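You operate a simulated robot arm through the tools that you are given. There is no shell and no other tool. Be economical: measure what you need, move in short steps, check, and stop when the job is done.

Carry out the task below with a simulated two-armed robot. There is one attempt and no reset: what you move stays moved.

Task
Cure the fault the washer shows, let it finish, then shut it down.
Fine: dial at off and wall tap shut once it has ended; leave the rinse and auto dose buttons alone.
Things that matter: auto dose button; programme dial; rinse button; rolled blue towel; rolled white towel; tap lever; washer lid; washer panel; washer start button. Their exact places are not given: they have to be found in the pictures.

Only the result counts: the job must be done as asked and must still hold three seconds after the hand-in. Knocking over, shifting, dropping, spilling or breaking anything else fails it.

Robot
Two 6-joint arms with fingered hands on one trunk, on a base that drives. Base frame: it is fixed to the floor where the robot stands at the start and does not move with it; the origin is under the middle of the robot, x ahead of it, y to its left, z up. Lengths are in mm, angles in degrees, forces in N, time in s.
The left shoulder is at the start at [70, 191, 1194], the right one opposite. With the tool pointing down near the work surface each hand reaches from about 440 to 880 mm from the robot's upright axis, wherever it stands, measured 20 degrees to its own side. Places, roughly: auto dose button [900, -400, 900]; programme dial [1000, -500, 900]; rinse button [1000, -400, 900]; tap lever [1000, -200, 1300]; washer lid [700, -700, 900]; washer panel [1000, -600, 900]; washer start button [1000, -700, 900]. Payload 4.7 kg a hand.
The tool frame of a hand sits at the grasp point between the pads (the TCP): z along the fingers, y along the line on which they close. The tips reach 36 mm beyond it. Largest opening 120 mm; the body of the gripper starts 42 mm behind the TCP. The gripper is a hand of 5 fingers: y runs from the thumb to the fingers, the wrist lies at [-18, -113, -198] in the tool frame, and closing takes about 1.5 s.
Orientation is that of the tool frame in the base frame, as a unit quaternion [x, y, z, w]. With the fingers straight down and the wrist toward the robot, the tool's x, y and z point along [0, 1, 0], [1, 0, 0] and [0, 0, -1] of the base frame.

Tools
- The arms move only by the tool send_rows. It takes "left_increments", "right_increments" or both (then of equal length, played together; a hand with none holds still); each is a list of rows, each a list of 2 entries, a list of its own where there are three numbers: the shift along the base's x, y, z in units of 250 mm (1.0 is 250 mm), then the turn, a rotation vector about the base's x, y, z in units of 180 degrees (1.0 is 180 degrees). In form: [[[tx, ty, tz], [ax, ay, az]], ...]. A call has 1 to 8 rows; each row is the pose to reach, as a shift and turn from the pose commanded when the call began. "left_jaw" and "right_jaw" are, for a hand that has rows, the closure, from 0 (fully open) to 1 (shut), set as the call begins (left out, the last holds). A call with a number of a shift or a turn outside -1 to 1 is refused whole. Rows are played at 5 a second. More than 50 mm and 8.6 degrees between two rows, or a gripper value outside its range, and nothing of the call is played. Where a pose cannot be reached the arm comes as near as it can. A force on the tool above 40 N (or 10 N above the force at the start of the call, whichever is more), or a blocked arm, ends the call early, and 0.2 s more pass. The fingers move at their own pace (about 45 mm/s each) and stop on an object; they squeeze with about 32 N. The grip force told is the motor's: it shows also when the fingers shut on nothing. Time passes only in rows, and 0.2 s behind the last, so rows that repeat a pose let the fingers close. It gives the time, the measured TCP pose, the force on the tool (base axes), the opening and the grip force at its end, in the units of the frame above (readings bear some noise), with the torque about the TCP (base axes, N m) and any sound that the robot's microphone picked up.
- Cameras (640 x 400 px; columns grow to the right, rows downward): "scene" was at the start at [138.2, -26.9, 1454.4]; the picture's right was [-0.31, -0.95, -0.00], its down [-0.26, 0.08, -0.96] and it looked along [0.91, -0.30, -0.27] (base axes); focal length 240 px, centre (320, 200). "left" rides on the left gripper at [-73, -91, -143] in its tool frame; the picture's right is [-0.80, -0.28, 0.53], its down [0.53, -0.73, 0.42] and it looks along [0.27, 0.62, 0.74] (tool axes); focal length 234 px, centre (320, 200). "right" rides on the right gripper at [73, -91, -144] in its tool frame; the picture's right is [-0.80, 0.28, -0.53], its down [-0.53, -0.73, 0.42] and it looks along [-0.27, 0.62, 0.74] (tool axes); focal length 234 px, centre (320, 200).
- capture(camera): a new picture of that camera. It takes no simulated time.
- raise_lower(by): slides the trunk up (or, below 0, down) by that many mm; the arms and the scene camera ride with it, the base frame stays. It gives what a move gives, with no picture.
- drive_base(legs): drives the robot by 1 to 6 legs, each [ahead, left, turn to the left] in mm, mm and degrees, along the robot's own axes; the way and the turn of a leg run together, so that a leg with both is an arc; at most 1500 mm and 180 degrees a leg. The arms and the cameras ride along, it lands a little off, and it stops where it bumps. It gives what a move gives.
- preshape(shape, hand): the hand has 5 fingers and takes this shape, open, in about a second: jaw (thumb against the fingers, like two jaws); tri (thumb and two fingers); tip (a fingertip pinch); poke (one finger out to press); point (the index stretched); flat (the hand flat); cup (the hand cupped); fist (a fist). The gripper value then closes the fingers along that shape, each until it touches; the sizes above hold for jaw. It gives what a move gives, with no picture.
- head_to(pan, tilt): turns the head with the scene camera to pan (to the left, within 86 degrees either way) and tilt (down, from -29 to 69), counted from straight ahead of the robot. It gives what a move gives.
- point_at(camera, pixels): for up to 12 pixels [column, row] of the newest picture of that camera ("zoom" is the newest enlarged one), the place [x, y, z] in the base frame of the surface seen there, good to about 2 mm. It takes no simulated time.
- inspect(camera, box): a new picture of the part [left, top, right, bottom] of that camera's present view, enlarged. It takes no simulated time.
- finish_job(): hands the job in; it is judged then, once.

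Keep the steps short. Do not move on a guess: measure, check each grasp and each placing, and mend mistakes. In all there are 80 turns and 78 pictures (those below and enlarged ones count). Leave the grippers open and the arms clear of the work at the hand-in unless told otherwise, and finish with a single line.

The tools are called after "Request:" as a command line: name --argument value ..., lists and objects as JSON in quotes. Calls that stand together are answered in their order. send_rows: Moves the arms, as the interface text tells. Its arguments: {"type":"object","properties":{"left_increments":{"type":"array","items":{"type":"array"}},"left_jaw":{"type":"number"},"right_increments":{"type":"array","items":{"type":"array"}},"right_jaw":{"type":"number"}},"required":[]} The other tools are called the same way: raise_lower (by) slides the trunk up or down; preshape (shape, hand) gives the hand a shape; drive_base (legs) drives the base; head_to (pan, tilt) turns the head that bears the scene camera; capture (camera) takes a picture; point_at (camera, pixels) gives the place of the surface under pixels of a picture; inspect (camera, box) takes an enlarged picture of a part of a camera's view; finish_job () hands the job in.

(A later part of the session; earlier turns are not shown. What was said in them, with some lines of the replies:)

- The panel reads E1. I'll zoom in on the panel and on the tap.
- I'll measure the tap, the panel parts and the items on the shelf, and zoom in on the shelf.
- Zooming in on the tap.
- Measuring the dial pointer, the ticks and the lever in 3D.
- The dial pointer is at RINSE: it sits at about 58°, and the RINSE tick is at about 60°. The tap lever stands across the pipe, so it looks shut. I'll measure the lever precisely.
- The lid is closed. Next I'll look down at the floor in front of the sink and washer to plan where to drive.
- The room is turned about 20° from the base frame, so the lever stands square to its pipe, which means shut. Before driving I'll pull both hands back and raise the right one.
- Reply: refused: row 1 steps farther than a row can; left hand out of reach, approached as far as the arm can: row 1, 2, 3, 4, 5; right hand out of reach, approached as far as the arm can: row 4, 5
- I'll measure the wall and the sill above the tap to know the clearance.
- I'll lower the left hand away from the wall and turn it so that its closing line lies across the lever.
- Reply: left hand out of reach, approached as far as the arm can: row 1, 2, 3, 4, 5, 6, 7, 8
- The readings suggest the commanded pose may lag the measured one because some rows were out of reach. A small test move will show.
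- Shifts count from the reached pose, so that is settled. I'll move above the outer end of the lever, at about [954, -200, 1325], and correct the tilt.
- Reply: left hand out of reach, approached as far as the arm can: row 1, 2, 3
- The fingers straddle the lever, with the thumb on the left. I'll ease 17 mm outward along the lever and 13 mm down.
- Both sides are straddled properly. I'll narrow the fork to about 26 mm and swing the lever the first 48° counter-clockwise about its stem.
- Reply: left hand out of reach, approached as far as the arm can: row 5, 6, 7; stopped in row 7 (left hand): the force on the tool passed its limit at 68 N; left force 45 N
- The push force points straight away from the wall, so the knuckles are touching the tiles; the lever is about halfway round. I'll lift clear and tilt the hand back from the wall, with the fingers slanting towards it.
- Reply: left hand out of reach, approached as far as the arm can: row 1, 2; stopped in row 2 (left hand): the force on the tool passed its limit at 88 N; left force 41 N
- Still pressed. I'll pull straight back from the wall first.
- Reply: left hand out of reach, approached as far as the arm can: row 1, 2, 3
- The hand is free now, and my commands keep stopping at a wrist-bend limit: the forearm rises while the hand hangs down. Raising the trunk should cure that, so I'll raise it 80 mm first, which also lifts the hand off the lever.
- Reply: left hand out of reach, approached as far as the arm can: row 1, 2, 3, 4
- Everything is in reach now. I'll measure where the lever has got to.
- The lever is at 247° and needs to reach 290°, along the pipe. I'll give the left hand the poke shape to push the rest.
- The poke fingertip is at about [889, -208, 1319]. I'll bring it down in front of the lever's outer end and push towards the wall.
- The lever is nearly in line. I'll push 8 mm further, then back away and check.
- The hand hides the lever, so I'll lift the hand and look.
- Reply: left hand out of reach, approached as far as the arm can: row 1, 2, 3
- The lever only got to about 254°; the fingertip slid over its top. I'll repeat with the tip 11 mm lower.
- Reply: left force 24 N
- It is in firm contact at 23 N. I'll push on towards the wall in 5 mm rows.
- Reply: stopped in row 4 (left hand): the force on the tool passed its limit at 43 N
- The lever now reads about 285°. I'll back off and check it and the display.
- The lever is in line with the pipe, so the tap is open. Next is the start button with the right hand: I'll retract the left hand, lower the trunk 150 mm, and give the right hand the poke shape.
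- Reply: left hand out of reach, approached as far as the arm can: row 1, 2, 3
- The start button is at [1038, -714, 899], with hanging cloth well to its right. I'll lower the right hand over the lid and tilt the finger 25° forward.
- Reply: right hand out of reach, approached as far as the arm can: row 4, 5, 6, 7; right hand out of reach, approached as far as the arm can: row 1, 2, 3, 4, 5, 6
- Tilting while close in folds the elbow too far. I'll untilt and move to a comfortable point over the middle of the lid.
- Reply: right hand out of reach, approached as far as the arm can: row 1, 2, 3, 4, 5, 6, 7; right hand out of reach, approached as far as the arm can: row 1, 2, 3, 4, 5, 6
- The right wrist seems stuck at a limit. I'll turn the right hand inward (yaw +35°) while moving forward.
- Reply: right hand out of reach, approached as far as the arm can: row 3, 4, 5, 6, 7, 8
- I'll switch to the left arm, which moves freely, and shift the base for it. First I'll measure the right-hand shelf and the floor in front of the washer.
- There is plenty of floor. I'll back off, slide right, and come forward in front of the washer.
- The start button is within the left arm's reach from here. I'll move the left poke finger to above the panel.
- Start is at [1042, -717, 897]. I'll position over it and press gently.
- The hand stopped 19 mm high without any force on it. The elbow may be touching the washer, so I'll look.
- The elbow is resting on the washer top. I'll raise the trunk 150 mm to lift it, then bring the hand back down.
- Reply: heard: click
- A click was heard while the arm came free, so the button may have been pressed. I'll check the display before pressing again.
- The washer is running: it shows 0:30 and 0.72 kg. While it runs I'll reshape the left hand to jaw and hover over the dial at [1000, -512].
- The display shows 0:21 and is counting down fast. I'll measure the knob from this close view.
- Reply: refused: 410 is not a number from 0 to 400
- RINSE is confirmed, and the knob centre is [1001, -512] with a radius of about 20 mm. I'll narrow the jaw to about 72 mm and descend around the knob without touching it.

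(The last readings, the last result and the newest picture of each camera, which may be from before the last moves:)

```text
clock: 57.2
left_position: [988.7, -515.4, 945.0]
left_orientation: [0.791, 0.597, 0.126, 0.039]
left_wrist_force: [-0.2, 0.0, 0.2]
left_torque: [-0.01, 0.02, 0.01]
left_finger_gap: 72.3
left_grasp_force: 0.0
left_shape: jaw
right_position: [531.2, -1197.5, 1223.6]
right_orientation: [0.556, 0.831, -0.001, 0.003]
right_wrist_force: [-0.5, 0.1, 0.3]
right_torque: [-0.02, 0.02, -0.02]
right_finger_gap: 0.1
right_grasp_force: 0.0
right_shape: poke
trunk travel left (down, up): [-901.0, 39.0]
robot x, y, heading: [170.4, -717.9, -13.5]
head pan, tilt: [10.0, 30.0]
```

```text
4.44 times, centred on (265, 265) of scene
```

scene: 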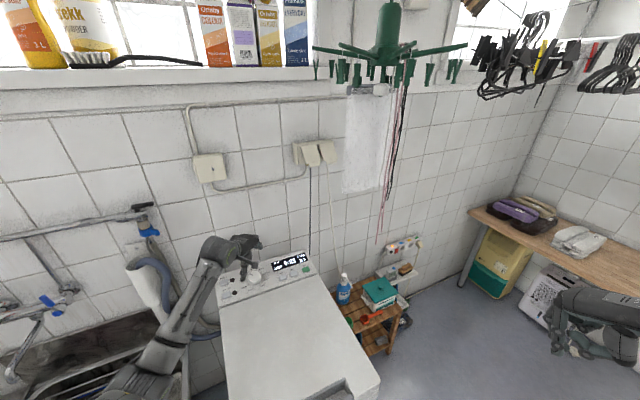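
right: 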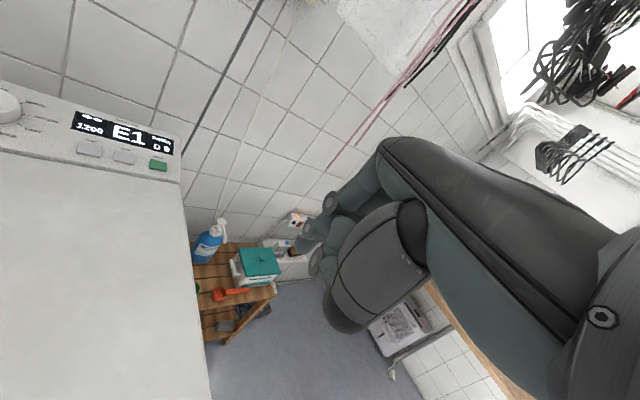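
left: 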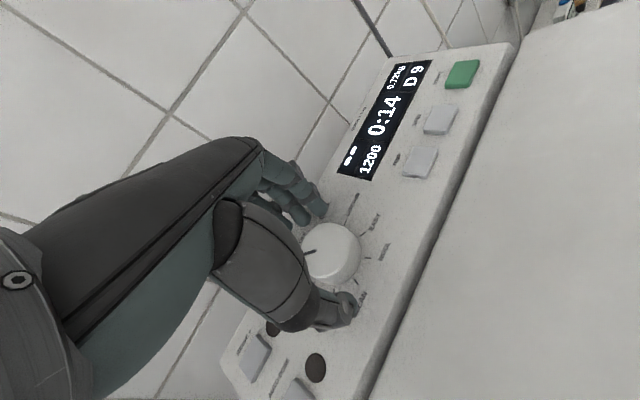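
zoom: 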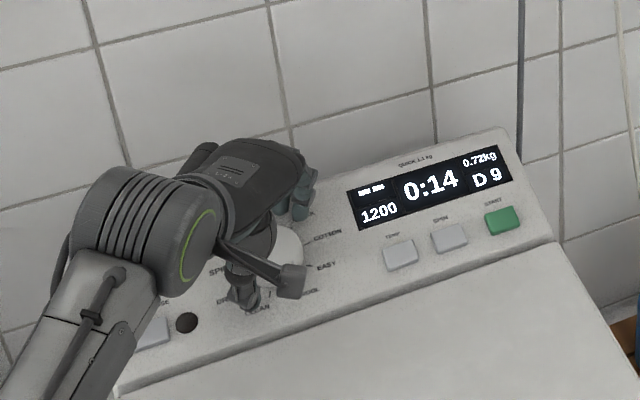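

The display shows 0:14 and the knob is nicely between thumb and fingers. I'll hold still until it ends.

Request:
send_rows --left_increments '[[[0, 0, 0], [0, 0, 0]], [[0, 0, 0], [0, 0, 0]], [[0, 0, 0], [0, 0, 0]], [[0, 0, 0], [0, 0, 0]], [[0, 0, 0], [0, 0, 0]], [[0, 0, 0], [0, 0, 0]], [[0, 0, 0], [0, 0, 0]], [[0, 0, 0], [0, 0, 0]]]'

Request:
send_rows --left_increments '[[[0, 0, 0], [0, 0, 0]], [[0, 0, 0], [0, 0, 0]], [[0, 0, 0], [0, 0, 0]], [[0, 0, 0], [0, 0, 0]], [[0, 0, 0], [0, 0, 0]], [[0, 0, 0], [0, 0, 0]], [[0, 0, 0], [0, 0, 0]], [[0, 0, 0], [0, 0, 0]]]'

Request:
send_rows --left_increments '[[[0, 0, 0], [0, 0, 0]], [[0, 0, 0], [0, 0, 0]], [[0, 0, 0], [0, 0, 0]], [[0, 0, 0], [0, 0, 0]], [[0, 0, 0], [0, 0, 0]], [[0, 0, 0], [0, 0, 0]], [[0, 0, 0], [0, 0, 0]], [[0, 0, 0], [0, 0, 0]]]'

Request:
inspect --camera "scene" --box '[205, 220, 325, 310]'

```text
clock: 59.0
left_position: [988.7, -515.4, 944.5]
left_orientation: [0.791, 0.597, 0.126, 0.04]
left_wrist_force: [-0.5, -0.4, -0.3]
left_torque: [0.0, 0.01, 0.02]
left_finger_gap: 72.3
left_grasp_force: 0.1
left_shape: jaw
right_position: [530.6, -1197.8, 1222.5]
right_orientation: [0.555, 0.832, -0.001, 0.003]
right_wrist_force: [-0.2, 0.8, 0.5]
right_torque: [0.0, 0.03, -0.02]
right_finger_gap: 0.0
right_grasp_force: 0.1
right_shape: poke
trunk travel left (down, up): [-901.0, 39.0]
robot x, y, heading: [172.7, -718.3, -13.4]
head pan, tilt: [10.0, 30.0]
```

```text
clock: 60.9
left_position: [989.4, -515.5, 945.3]
left_orientation: [0.791, 0.597, 0.126, 0.04]
left_wrist_force: [-0.5, -0.1, -0.2]
left_torque: [0.02, 0.01, -0.02]
left_finger_gap: 72.4
left_grasp_force: 0.1
left_shape: jaw
right_position: [531.7, -1197.3, 1222.5]
right_orientation: [0.556, 0.831, -0.001, 0.003]
right_wrist_force: [-0.9, -0.3, 0.2]
right_torque: [0.02, 0.0, -0.01]
right_finger_gap: 0.1
right_grasp_force: 0.0
right_shape: poke
trunk travel left (down, up): [-901.0, 39.0]
robot x, y, heading: [171.5, -719.9, -13.5]
head pan, tilt: [10.0, 30.0]
```

```text
clock: 62.6
left_position: [988.7, -516.8, 944.7]
left_orientation: [0.791, 0.597, 0.126, 0.039]
left_wrist_force: [0.0, -0.1, 0.5]
left_torque: [-0.01, -0.02, -0.01]
left_finger_gap: 72.4
left_grasp_force: 0.0
left_shape: jaw
right_position: [531.4, -1198.0, 1221.4]
right_orientation: [0.555, 0.832, -0.001, 0.003]
right_wrist_force: [-0.2, -0.6, -1.1]
right_torque: [-0.01, 0.0, 0.01]
right_finger_gap: 0.2
right_grasp_force: 0.1
right_shape: poke
trunk travel left (down, up): [-901.0, 39.0]
robot x, y, heading: [167.7, -717.7, -13.4]
head pan, tilt: [10.0, 30.0]
```

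```text
4.44 times, centred on (265, 265) of scene
```

zoom: 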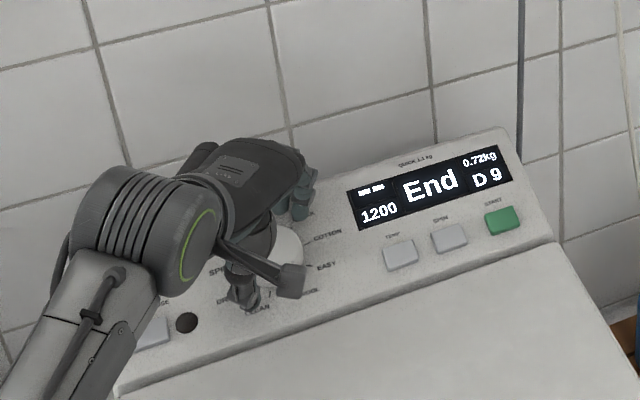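

The display says End. I'll grip the knob and turn it 40° clockwise, from RINSE to OFF.

Request:
send_rows --left_increments '[[[0, 0, 0], [0, 0, 0]], [[0, 0, 0], [0, 0, 0]], [[0, 0, 0], [0, 0, 0]], [[0, 0, 0], [0, 0, 0]], [[0, 0, 0], [0, 0, 0]]]' --left_jaw 1.0

Request:
send_rows --left_increments '[[[0, 0, 0], [0.0108, 0.0039, -0.0429]], [[0, 0, 0], [0.0217, 0.0078, -0.0859]], [[0, 0, 0], [0.0325, 0.0117, -0.1288]], [[0, 0, 0], [0.0434, 0.0156, -0.1718]], [[0, 0, 0], [0.0542, 0.0195, -0.2147]], [[0, 0, 0], [0.0542, 0.0195, -0.2147]]]'

Request:
capture --camera "left"

```text
clock: 63.9
left_position: [988.6, -515.2, 945.1]
left_orientation: [0.792, 0.597, 0.125, 0.039]
left_wrist_force: [-4.3, 1.4, -2.0]
left_torque: [0.0, 0.07, 0.01]
left_finger_gap: 41.0
left_grasp_force: 32.4
left_shape: jaw
right_position: [531.5, -1196.9, 1222.1]
right_orientation: [0.556, 0.831, -0.001, 0.003]
right_wrist_force: [0.4, 0.4, -0.5]
right_torque: [0.02, 0.0, 0.02]
right_finger_gap: 0.0
right_grasp_force: 0.0
right_shape: poke
trunk travel left (down, up): [-901.0, 39.0]
robot x, y, heading: [172.9, -717.3, -13.4]
head pan, tilt: [10.0, 30.0]
```

```text
clock: 65.2
left_position: [988.8, -514.1, 945.9]
left_orientation: [0.948, 0.289, 0.132, -0.005]
left_wrist_force: [-1.6, 4.3, 0.0]
left_torque: [0.22, 0.13, 0.07]
left_finger_gap: 41.0
left_grasp_force: 32.0
left_shape: jaw
right_position: [530.3, -1197.0, 1222.7]
right_orientation: [0.556, 0.831, -0.001, 0.003]
right_wrist_force: [-1.0, 0.3, 0.3]
right_torque: [-0.01, 0.02, 0.01]
right_finger_gap: 0.2
right_grasp_force: 0.0
right_shape: poke
trunk travel left (down, up): [-901.0, 39.0]
robot x, y, heading: [169.7, -721.5, -13.4]
head pan, tilt: [10.0, 30.0]
```

```text
15 pictures are left
```

left: 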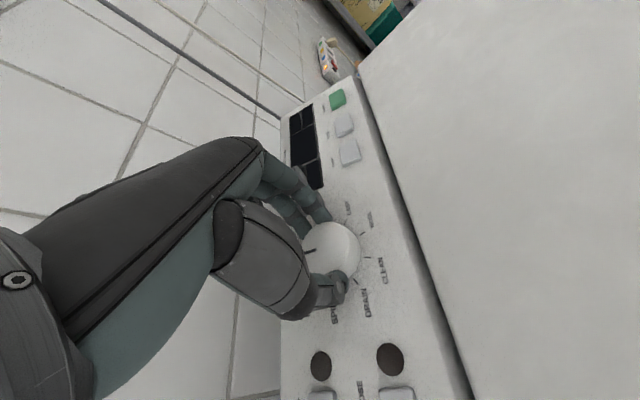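

The display went dark, so the dial is at OFF. I'll release and lift away, then check the pointer.

Request:
send_rows --left_increments '[[[0, 0, 0], [0, 0, 0]], [[0, 0, 0], [0, 0, 0]], [[0, 0, 0], [0, 0, 0]], [[0, 0, 0], [0, 0, 0]]]' --left_jaw 0.35

Request:
send_rows --left_increments '[[[-0.025, -0.01, 0.12], [0, 0, 0]], [[-0.06, -0.02, 0.28], [0, 0, 0]], [[-0.1, -0.03, 0.45], [0, 0, 0]], [[-0.14, -0.04, 0.62], [0, 0, 0]], [[-0.17, -0.05, 0.8], [0, 0, 0]]]'

Request:
inspect --camera "left" --box '[260, 140, 460, 340]'

```text
clock: 66.2
left_position: [989.3, -515.7, 944.5]
left_orientation: [0.948, 0.29, 0.131, -0.005]
left_wrist_force: [-0.9, 0.6, 0.8]
left_torque: [-0.01, 0.0, -0.03]
left_finger_gap: 77.4
left_grasp_force: 0.1
left_shape: jaw
right_position: [530.2, -1198.1, 1222.3]
right_orientation: [0.556, 0.831, -0.001, 0.002]
right_wrist_force: [-0.6, 0.1, -0.3]
right_torque: [-0.01, -0.03, 0.04]
right_finger_gap: 0.4
right_grasp_force: 0.1
right_shape: poke
trunk travel left (down, up): [-901.0, 39.0]
robot x, y, heading: [170.4, -718.2, -13.1]
head pan, tilt: [10.0, 30.0]
```

```text
clock: 67.5
left_position: [945.0, -527.1, 1144.3]
left_orientation: [0.948, 0.29, 0.131, -0.006]
left_wrist_force: [-0.5, 0.0, 0.2]
left_torque: [0.01, -0.03, 0.02]
left_finger_gap: 77.6
left_grasp_force: 0.0
left_shape: jaw
right_position: [530.5, -1197.0, 1223.0]
right_orientation: [0.556, 0.831, -0.001, 0.002]
right_wrist_force: [-0.5, 1.0, 0.6]
right_torque: [0.01, -0.01, 0.01]
right_finger_gap: 0.0
right_grasp_force: 0.1
right_shape: poke
trunk travel left (down, up): [-901.0, 39.0]
robot x, y, heading: [171.2, -719.7, -13.5]
head pan, tilt: [10.0, 30.0]
```

```text
2.00 times, centred on (360, 240) of left
```

zoom: 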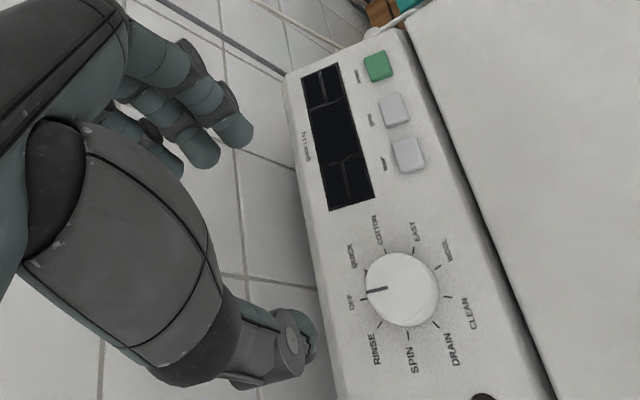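

The dial is at OFF. Now for the tap: I'll draw the left hand back and up, set the poke shape, and then drive back to the tap position.

Request:
send_rows --left_increments '[[[-0.13, 0.026, 0.125], [0, 0, 0]], [[-0.26, 0.05, 0.25], [0, 0, 0]], [[-0.4, 0.08, 0.375], [0, 0, 0]], [[-0.53, 0.1, 0.5], [0, 0, 0]], [[-0.66, 0.13, 0.624], [0, 0, 0]]]'

Request:
preshape --hand "left" --shape "poke"

```text
clock: 68.7
left_position: [779.3, -496.4, 1301.0]
left_orientation: [0.948, 0.291, 0.132, -0.006]
left_wrist_force: [-0.1, 0.7, 0.9]
left_torque: [0.02, -0.01, -0.03]
left_finger_gap: 77.9
left_grasp_force: 0.0
left_shape: jaw
right_position: [529.7, -1196.8, 1223.7]
right_orientation: [0.556, 0.831, 0.0, 0.003]
right_wrist_force: [0.1, 0.9, 0.5]
right_torque: [-0.01, -0.01, 0.0]
right_finger_gap: 0.0
right_grasp_force: 0.1
right_shape: poke
trunk travel left (down, up): [-901.0, 39.0]
robot x, y, heading: [170.8, -718.7, -13.3]
head pan, tilt: [10.0, 30.0]
```

```text
clock: 69.5
left_position: [783.4, -497.4, 1301.0]
left_orientation: [0.948, 0.289, 0.13, -0.006]
left_wrist_force: [0.2, 0.6, -0.2]
left_torque: [-0.02, -0.01, 0.01]
left_finger_gap: 0.1
left_grasp_force: 0.1
left_shape: poke
right_position: [532.6, -1197.1, 1223.2]
right_orientation: [0.555, 0.832, 0.0, 0.002]
right_wrist_force: [0.2, 0.2, -0.7]
right_torque: [-0.02, 0.02, -0.01]
right_finger_gap: 0.1
right_grasp_force: 0.0
right_shape: poke
trunk travel left (down, up): [-901.0, 39.0]
robot x, y, heading: [173.5, -718.6, -13.3]
head pan, tilt: [10.0, 30.0]
```

Request:
drive_base --legs '[[-150, 0, 0], [0, 415, 0], [110, 0, 0]]'

Request:
send_rows --left_increments '[[[0, -0.04, 0.02], [-0.0115, -0.0158, 0.0391]], [[0, -0.08, 0.05], [-0.0229, -0.0317, 0.0783]], [[0, -0.12, 0.08], [-0.0344, -0.0475, 0.1174]], [[0, -0.16, 0.11], [-0.0458, -0.0633, 0.1566]], [[0, -0.2, 0.14], [-0.0573, -0.0791, 0.1957]], [[0, -0.24, 0.16], [-0.0687, -0.095, 0.2349]], [[0, -0.28, 0.16], [-0.0802, -0.1108, 0.274]], [[0, -0.28, 0.16], [-0.0802, -0.1108, 0.274]]]'

Request:
head_to --pan 15 --tilt 20

Request:
capture --camera "left"

Request:
capture --camera "scene"

```text
clock: 73.9
left_position: [835.4, -81.2, 1301.8]
left_orientation: [0.948, 0.29, 0.133, -0.005]
left_wrist_force: [-0.3, -0.5, 0.0]
left_torque: [0.0, -0.01, 0.01]
left_finger_gap: 0.0
left_grasp_force: 0.0
left_shape: poke
right_position: [584.3, -780.9, 1223.8]
right_orientation: [0.555, 0.832, 0.0, 0.003]
right_wrist_force: [-0.2, 1.1, 0.6]
right_torque: [0.0, -0.04, -0.02]
right_finger_gap: 0.0
right_grasp_force: 0.0
right_shape: poke
trunk travel left (down, up): [-901.0, 39.0]
robot x, y, heading: [230.5, -303.2, -13.2]
head pan, tilt: [10.0, 30.0]
```

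```text
clock: 75.7
left_position: [862.4, -178.0, 1309.3]
left_orientation: [0.698, 0.666, 0.241, 0.104]
left_wrist_force: [0.1, -0.9, 1.3]
left_torque: [0.04, -0.02, 0.02]
left_finger_gap: 0.0
left_grasp_force: 0.0
left_shape: poke
left hand out of reach, approached as far as the arm can: row 4, 5, 6, 7, 8
right_position: [585.3, -784.4, 1222.8]
right_orientation: [0.556, 0.831, 0.001, 0.003]
right_wrist_force: [0.5, -0.5, 0.5]
right_torque: [0.03, -0.01, 0.03]
right_finger_gap: 0.0
right_grasp_force: 0.1
right_shape: poke
trunk travel left (down, up): [-901.0, 39.0]
robot x, y, heading: [227.4, -304.3, -13.3]
head pan, tilt: [10.0, 30.0]
```

```text
clock: 76.4
left_position: [864.8, -176.0, 1307.7]
left_orientation: [0.698, 0.666, 0.241, 0.104]
left_wrist_force: [0.2, -0.5, -0.2]
left_torque: [0.0, 0.03, 0.02]
left_finger_gap: 0.1
left_grasp_force: 0.2
left_shape: poke
right_position: [586.5, -783.1, 1222.2]
right_orientation: [0.556, 0.831, -0.001, 0.002]
right_wrist_force: [0.3, -0.6, 0.1]
right_torque: [0.01, -0.03, 0.01]
right_finger_gap: 0.0
right_grasp_force: 0.0
right_shape: poke
trunk travel left (down, up): [-901.0, 39.0]
robot x, y, heading: [223.7, -300.3, -13.4]
head pan, tilt: [15.0, 20.0]
```

```text
13 pictures are left
```

left: 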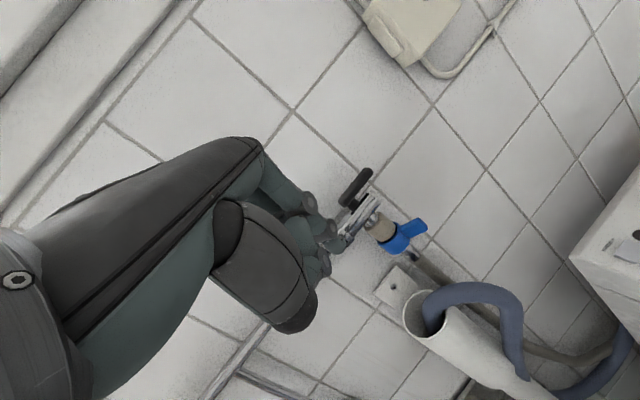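

```text
12 pictures are left
```

scene: 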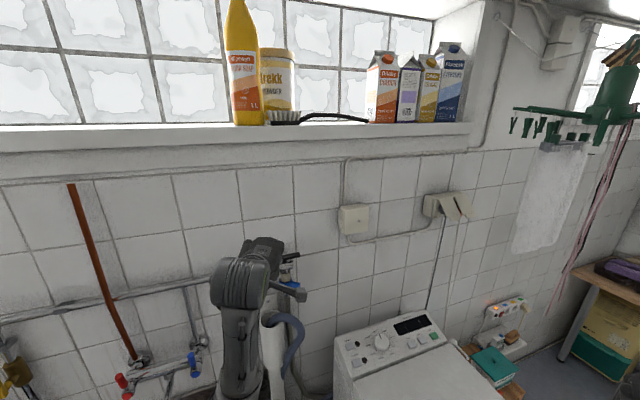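

I can see the lever in the left view at (343,203) to (368,172). I'll measure it together with the fingertip and the wall.

Request:
point_at --camera "left" --pixels '[[343, 202], [351, 196], [358, 186], [366, 172], [364, 182], [349, 210], [344, 241], [340, 245], [345, 170], [385, 160], [333, 240]]'

```text
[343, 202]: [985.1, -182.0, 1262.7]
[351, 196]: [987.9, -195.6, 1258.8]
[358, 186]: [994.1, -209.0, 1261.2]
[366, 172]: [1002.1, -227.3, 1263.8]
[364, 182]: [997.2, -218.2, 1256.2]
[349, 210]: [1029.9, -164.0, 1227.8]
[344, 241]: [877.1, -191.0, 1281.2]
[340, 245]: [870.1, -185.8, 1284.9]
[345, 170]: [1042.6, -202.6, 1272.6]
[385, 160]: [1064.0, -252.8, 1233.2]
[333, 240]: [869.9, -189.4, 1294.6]
```

The hook point is behind the lever, between it and the wall. I'll move above it.

Request:
send_rows --left_increments '[[[0.05, 0, 0.1], [0, 0, 0]], [[0.18, -0.03, 0.12], [0, 0, 0]], [[0.32, -0.05, 0.12], [0, 0, 0]], [[0.45, -0.07, 0.11], [0, 0, 0]], [[0.577, -0.092, 0.1], [0, 0, 0]], [[0.577, -0.092, 0.1], [0, 0, 0]]]'

Request:
capture --camera "left"

Request:
point_at --camera "left" --pixels '[[344, 241], [340, 245], [333, 240]]'

```text
clock: 77.8
left_position: [1006.3, -200.5, 1332.8]
left_orientation: [0.699, 0.666, 0.238, 0.106]
left_wrist_force: [-9.0, -1.2, 0.6]
left_torque: [0.08, -0.29, 0.16]
left_finger_gap: 0.0
left_grasp_force: 0.0
left_shape: poke
left hand out of reach, approached as far as the arm can: row 1
right_position: [584.2, -783.6, 1222.0]
right_orientation: [0.555, 0.832, 0.0, 0.002]
right_wrist_force: [0.1, 0.4, 0.7]
right_torque: [-0.01, 0.01, 0.03]
right_finger_gap: 0.1
right_grasp_force: 0.1
right_shape: poke
trunk travel left (down, up): [-901.0, 39.0]
robot x, y, heading: [227.0, -295.9, -13.3]
head pan, tilt: [15.0, 20.0]
```

```text
11 pictures are left
```

left: 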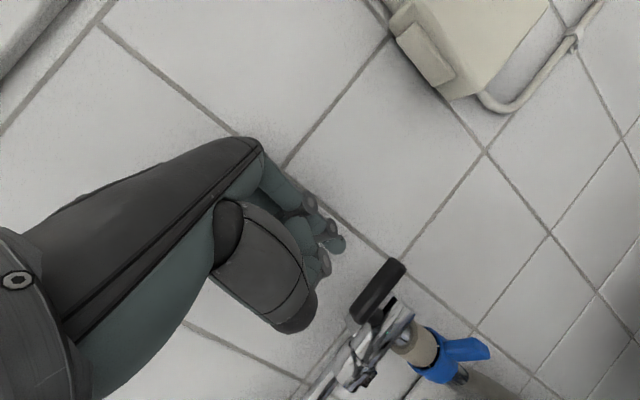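

```text
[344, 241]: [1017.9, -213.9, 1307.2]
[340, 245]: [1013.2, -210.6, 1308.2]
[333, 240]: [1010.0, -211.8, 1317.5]
```

A knuckle brushes the wall (9 N). I'll tilt 8° more to relieve it, then lower the finger behind the lever.

Request:
send_rows --left_increments '[[[0, 0, 0], [0.0075, -0.0207, 0]], [[0, 0, 0], [0.015, -0.0415, 0]], [[0.004, 0, -0.08], [0.015, -0.0415, 0]], [[0.006, 0, -0.15], [0.015, -0.0415, 0]], [[0.006, 0, -0.2], [0.015, -0.0415, 0]], [[0.006, 0, -0.2], [0.015, -0.0415, 0]]]'

Request:
inspect --camera "left" --box '[290, 190, 410, 310]'

```text
clock: 79.2
left_position: [1007.5, -199.0, 1281.9]
left_orientation: [0.684, 0.653, 0.298, 0.13]
left_wrist_force: [-2.5, -0.4, 0.0]
left_torque: [0.01, -0.02, 0.01]
left_finger_gap: 0.2
left_grasp_force: 0.0
left_shape: poke
right_position: [586.8, -782.8, 1223.0]
right_orientation: [0.556, 0.831, 0.0, 0.003]
right_wrist_force: [-0.2, 0.5, -1.0]
right_torque: [0.04, 0.0, 0.02]
right_finger_gap: 0.1
right_grasp_force: 0.1
right_shape: poke
trunk travel left (down, up): [-901.0, 39.0]
robot x, y, heading: [224.7, -308.9, -13.3]
head pan, tilt: [15.0, 20.0]
```

```text
3.33 times, centred on (350, 250) of left
```

zoom: 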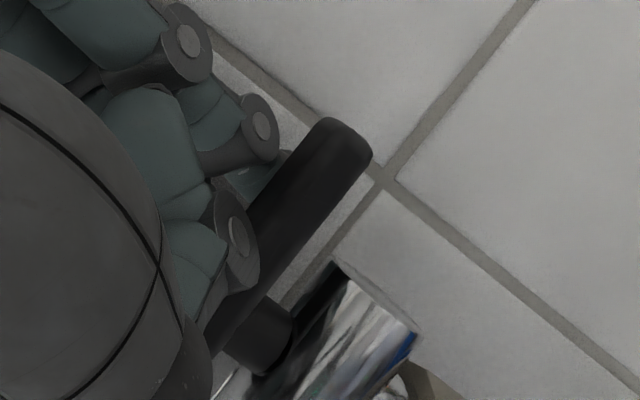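

The fingertip is behind the lever. I'll pull it round in an arc back to square with the pipe.

Request:
send_rows --left_increments '[[[-0.035, -0.028, 0], [0, 0, 0]], [[-0.068, -0.045, 0], [0, 0, 0]], [[-0.105, -0.052, 0], [0, 0, 0]], [[-0.14, -0.05, 0], [0, 0, 0]], [[-0.173, -0.04, 0], [0, 0, 0]], [[-0.203, -0.02, 0], [0, 0, 0]], [[-0.218, -0.004, 0], [0, 0, 0]]]'

Request:
inspect --camera "left" --box '[290, 190, 410, 310]'

```text
clock: 80.8
left_position: [960.9, -213.3, 1279.0]
left_orientation: [0.692, 0.646, 0.292, 0.134]
left_wrist_force: [19.2, -28.4, -1.8]
left_torque: [-0.53, -0.26, -1.19]
left_finger_gap: 0.0
left_grasp_force: 0.0
left_shape: poke
right_position: [589.8, -788.6, 1220.8]
right_orientation: [0.558, 0.83, -0.002, 0.0]
right_wrist_force: [-0.5, 1.5, 0.0]
right_torque: [-0.07, 0.0, -0.03]
right_finger_gap: 0.1
right_grasp_force: 0.2
right_shape: poke
trunk travel left (down, up): [-901.0, 39.0]
robot x, y, heading: [227.1, -305.9, -13.8]
head pan, tilt: [15.0, 20.0]
stopped in row 7 (left hand): the force on the tool passed its limit at 41 N (the readings are from after the stop); the commanded pose is now the measured one
```

```text
3.33 times, centred on (350, 250) of left
```

zoom: 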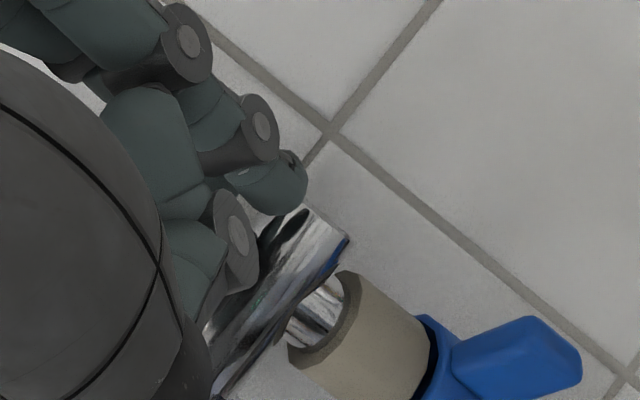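

The lever has come round and pushes back with about 34 N. I'll back off to the right, lift, and check its angle.

Request:
send_rows --left_increments '[[[0.02, -0.08, 0], [0, 0, 0]], [[0.02, -0.1, 0.12], [0, 0, 0]], [[0.0, -0.1, 0.3], [0, 0, 0]], [[-0.08, -0.1, 0.45], [0, 0, 0]], [[-0.16, -0.1, 0.6], [0, 0, 0]]]'

Request:
inspect --camera "scene" --box '[240, 230, 340, 320]'

Request:
capture --camera "left"

```text
clock: 82.0
left_position: [913.4, -230.0, 1433.2]
left_orientation: [0.687, 0.65, 0.296, 0.133]
left_wrist_force: [-0.3, 0.5, -0.2]
left_torque: [0.0, -0.02, -0.01]
left_finger_gap: 0.0
left_grasp_force: 0.0
left_shape: poke
right_position: [585.6, -784.4, 1223.7]
right_orientation: [0.556, 0.831, -0.001, 0.003]
right_wrist_force: [-0.1, 0.5, 0.1]
right_torque: [0.01, 0.0, -0.01]
right_finger_gap: 0.0
right_grasp_force: 0.0
right_shape: poke
trunk travel left (down, up): [-901.0, 39.0]
robot x, y, heading: [224.7, -304.5, -13.5]
head pan, tilt: [15.0, 20.0]
```

```text
4.44 times, centred on (290, 275) of scene
```

zoom: 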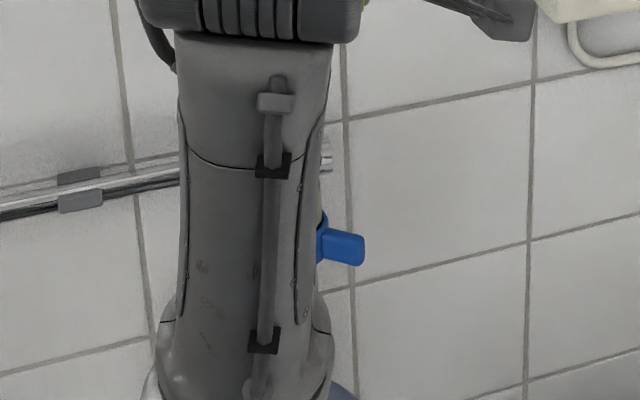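

```text
7 pictures are left
```

left: 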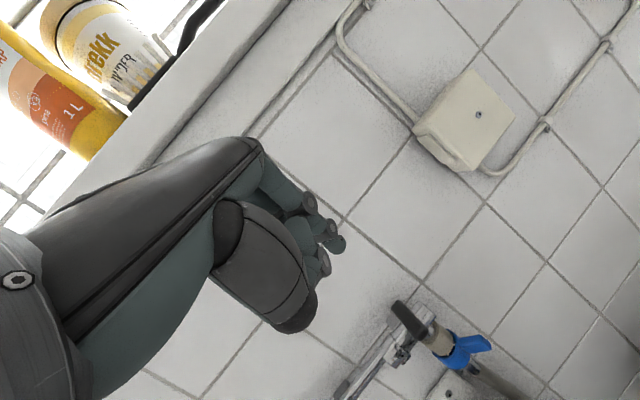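

Request:
point_at --camera "left" --pixels '[[398, 303], [394, 308], [418, 330], [410, 320], [402, 312], [422, 334], [426, 329], [415, 336]]'

Request:
inspect --camera "left" --box '[370, 280, 470, 380]'

```text
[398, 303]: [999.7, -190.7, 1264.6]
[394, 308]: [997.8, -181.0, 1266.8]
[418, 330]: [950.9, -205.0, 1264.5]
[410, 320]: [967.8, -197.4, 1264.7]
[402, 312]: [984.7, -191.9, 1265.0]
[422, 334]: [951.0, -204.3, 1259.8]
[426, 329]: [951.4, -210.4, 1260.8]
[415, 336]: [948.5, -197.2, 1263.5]
```

```text
4.00 times, centred on (420, 330) of left
```

zoom: 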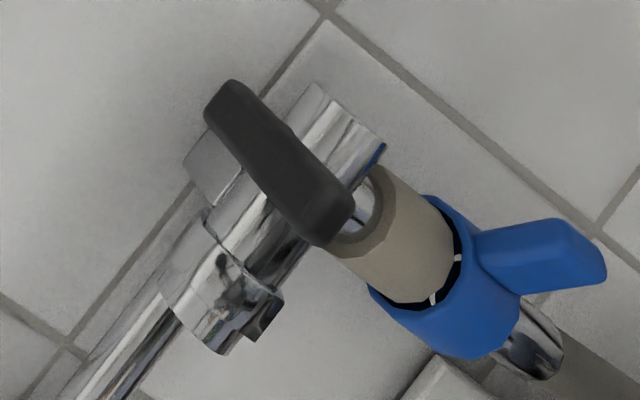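

The lever is at 200°, its original shut position. I'll draw the left hand well clear, open both hands, and take a last look.

Request:
send_rows --left_increments '[[[-0.15, 0, 0], [0, 0, 0]], [[-0.3, 0.02, 0], [0, 0, 0]], [[-0.4, 0.05, 0], [0, 0, 0]]]'

Request:
preshape --hand "left" --shape "jaw"

Request:
preshape --hand "right" --shape "jaw"

Request:
head_to --pan -5 --tilt 25

Request:
capture --camera "scene"

Request:
inspect --camera "scene" --box '[250, 220, 410, 340]'

```text
clock: 82.8
left_position: [821.1, -241.4, 1415.7]
left_orientation: [0.686, 0.65, 0.298, 0.133]
left_wrist_force: [-0.7, 0.4, -0.8]
left_torque: [-0.02, -0.01, -0.02]
left_finger_gap: 0.0
left_grasp_force: 0.0
left_shape: poke
left hand out of reach, approached as far as the arm can: row 1, 2, 3
right_position: [586.0, -784.4, 1222.4]
right_orientation: [0.556, 0.831, -0.001, 0.003]
right_wrist_force: [-0.5, 0.2, -0.3]
right_torque: [-0.03, -0.02, -0.01]
right_finger_gap: 0.1
right_grasp_force: 0.1
right_shape: poke
trunk travel left (down, up): [-901.0, 39.0]
robot x, y, heading: [228.1, -301.0, -13.6]
head pan, tilt: [15.0, 20.0]
```

```text
clock: 83.8
left_position: [822.3, -241.6, 1415.2]
left_orientation: [0.686, 0.65, 0.299, 0.133]
left_wrist_force: [-0.4, 0.3, -0.2]
left_torque: [0.03, 0.02, 0.01]
left_finger_gap: 119.9
left_grasp_force: 0.0
left_shape: jaw
right_position: [586.4, -783.9, 1222.4]
right_orientation: [0.556, 0.831, 0.0, 0.002]
right_wrist_force: [-0.2, 0.6, 0.9]
right_torque: [0.01, 0.03, 0.01]
right_finger_gap: 0.1
right_grasp_force: 0.0
right_shape: poke
trunk travel left (down, up): [-901.0, 39.0]
robot x, y, heading: [228.3, -303.3, -13.5]
head pan, tilt: [15.0, 20.0]
```

```text
clock: 84.7
left_position: [822.4, -242.6, 1416.2]
left_orientation: [0.686, 0.65, 0.298, 0.133]
left_wrist_force: [0.2, -0.2, 1.3]
left_torque: [-0.01, 0.05, 0.01]
left_finger_gap: 120.1
left_grasp_force: 0.1
left_shape: jaw
right_position: [586.4, -784.2, 1221.0]
right_orientation: [0.556, 0.831, 0.0, 0.002]
right_wrist_force: [0.6, 0.1, -0.3]
right_torque: [0.04, 0.01, -0.05]
right_finger_gap: 119.6
right_grasp_force: 0.0
right_shape: jaw
trunk travel left (down, up): [-901.0, 39.0]
robot x, y, heading: [225.7, -304.8, -13.4]
head pan, tilt: [15.0, 20.0]
```

```text
clock: 85.5
left_position: [822.2, -241.7, 1415.5]
left_orientation: [0.686, 0.65, 0.298, 0.134]
left_wrist_force: [-0.1, 1.0, 0.4]
left_torque: [0.0, -0.01, 0.02]
left_finger_gap: 119.6
left_grasp_force: 0.1
left_shape: jaw
right_position: [586.0, -784.5, 1223.1]
right_orientation: [0.556, 0.831, -0.001, 0.002]
right_wrist_force: [-1.0, 0.6, 0.5]
right_torque: [0.02, 0.02, 0.0]
right_finger_gap: 120.0
right_grasp_force: 0.0
right_shape: jaw
trunk travel left (down, up): [-901.0, 39.0]
robot x, y, heading: [224.3, -306.8, -13.6]
head pan, tilt: [-5.0, 25.0]
```

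```text
5 pictures are left
```

scene: 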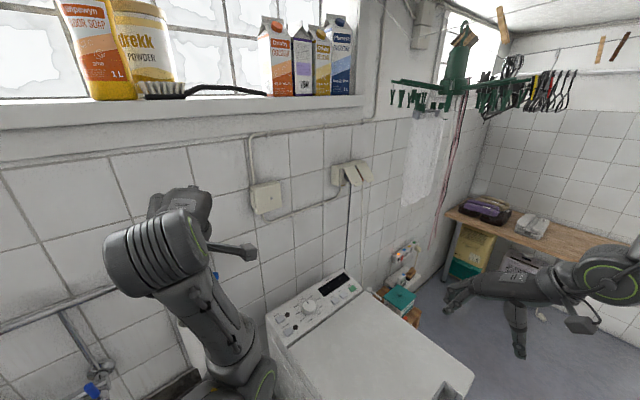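

```text
3.33 times, centred on (330, 280) of scene
```

zoom: 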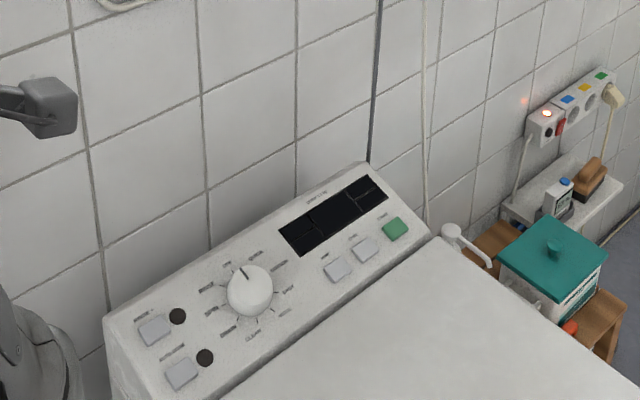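

The dial is at OFF, the display is dark, the tap is shut, and both hands are open and clear. I'm handing in.

Request:
finish_job

```text
The job is handed in.
```

The E1 fault was the shut wall tap: I opened it, the washer ran to "End", and the dial is now at OFF with the tap shut again and the rinse and auto dose buttons never pressed, though the left elbow rested briefly on the washer top.
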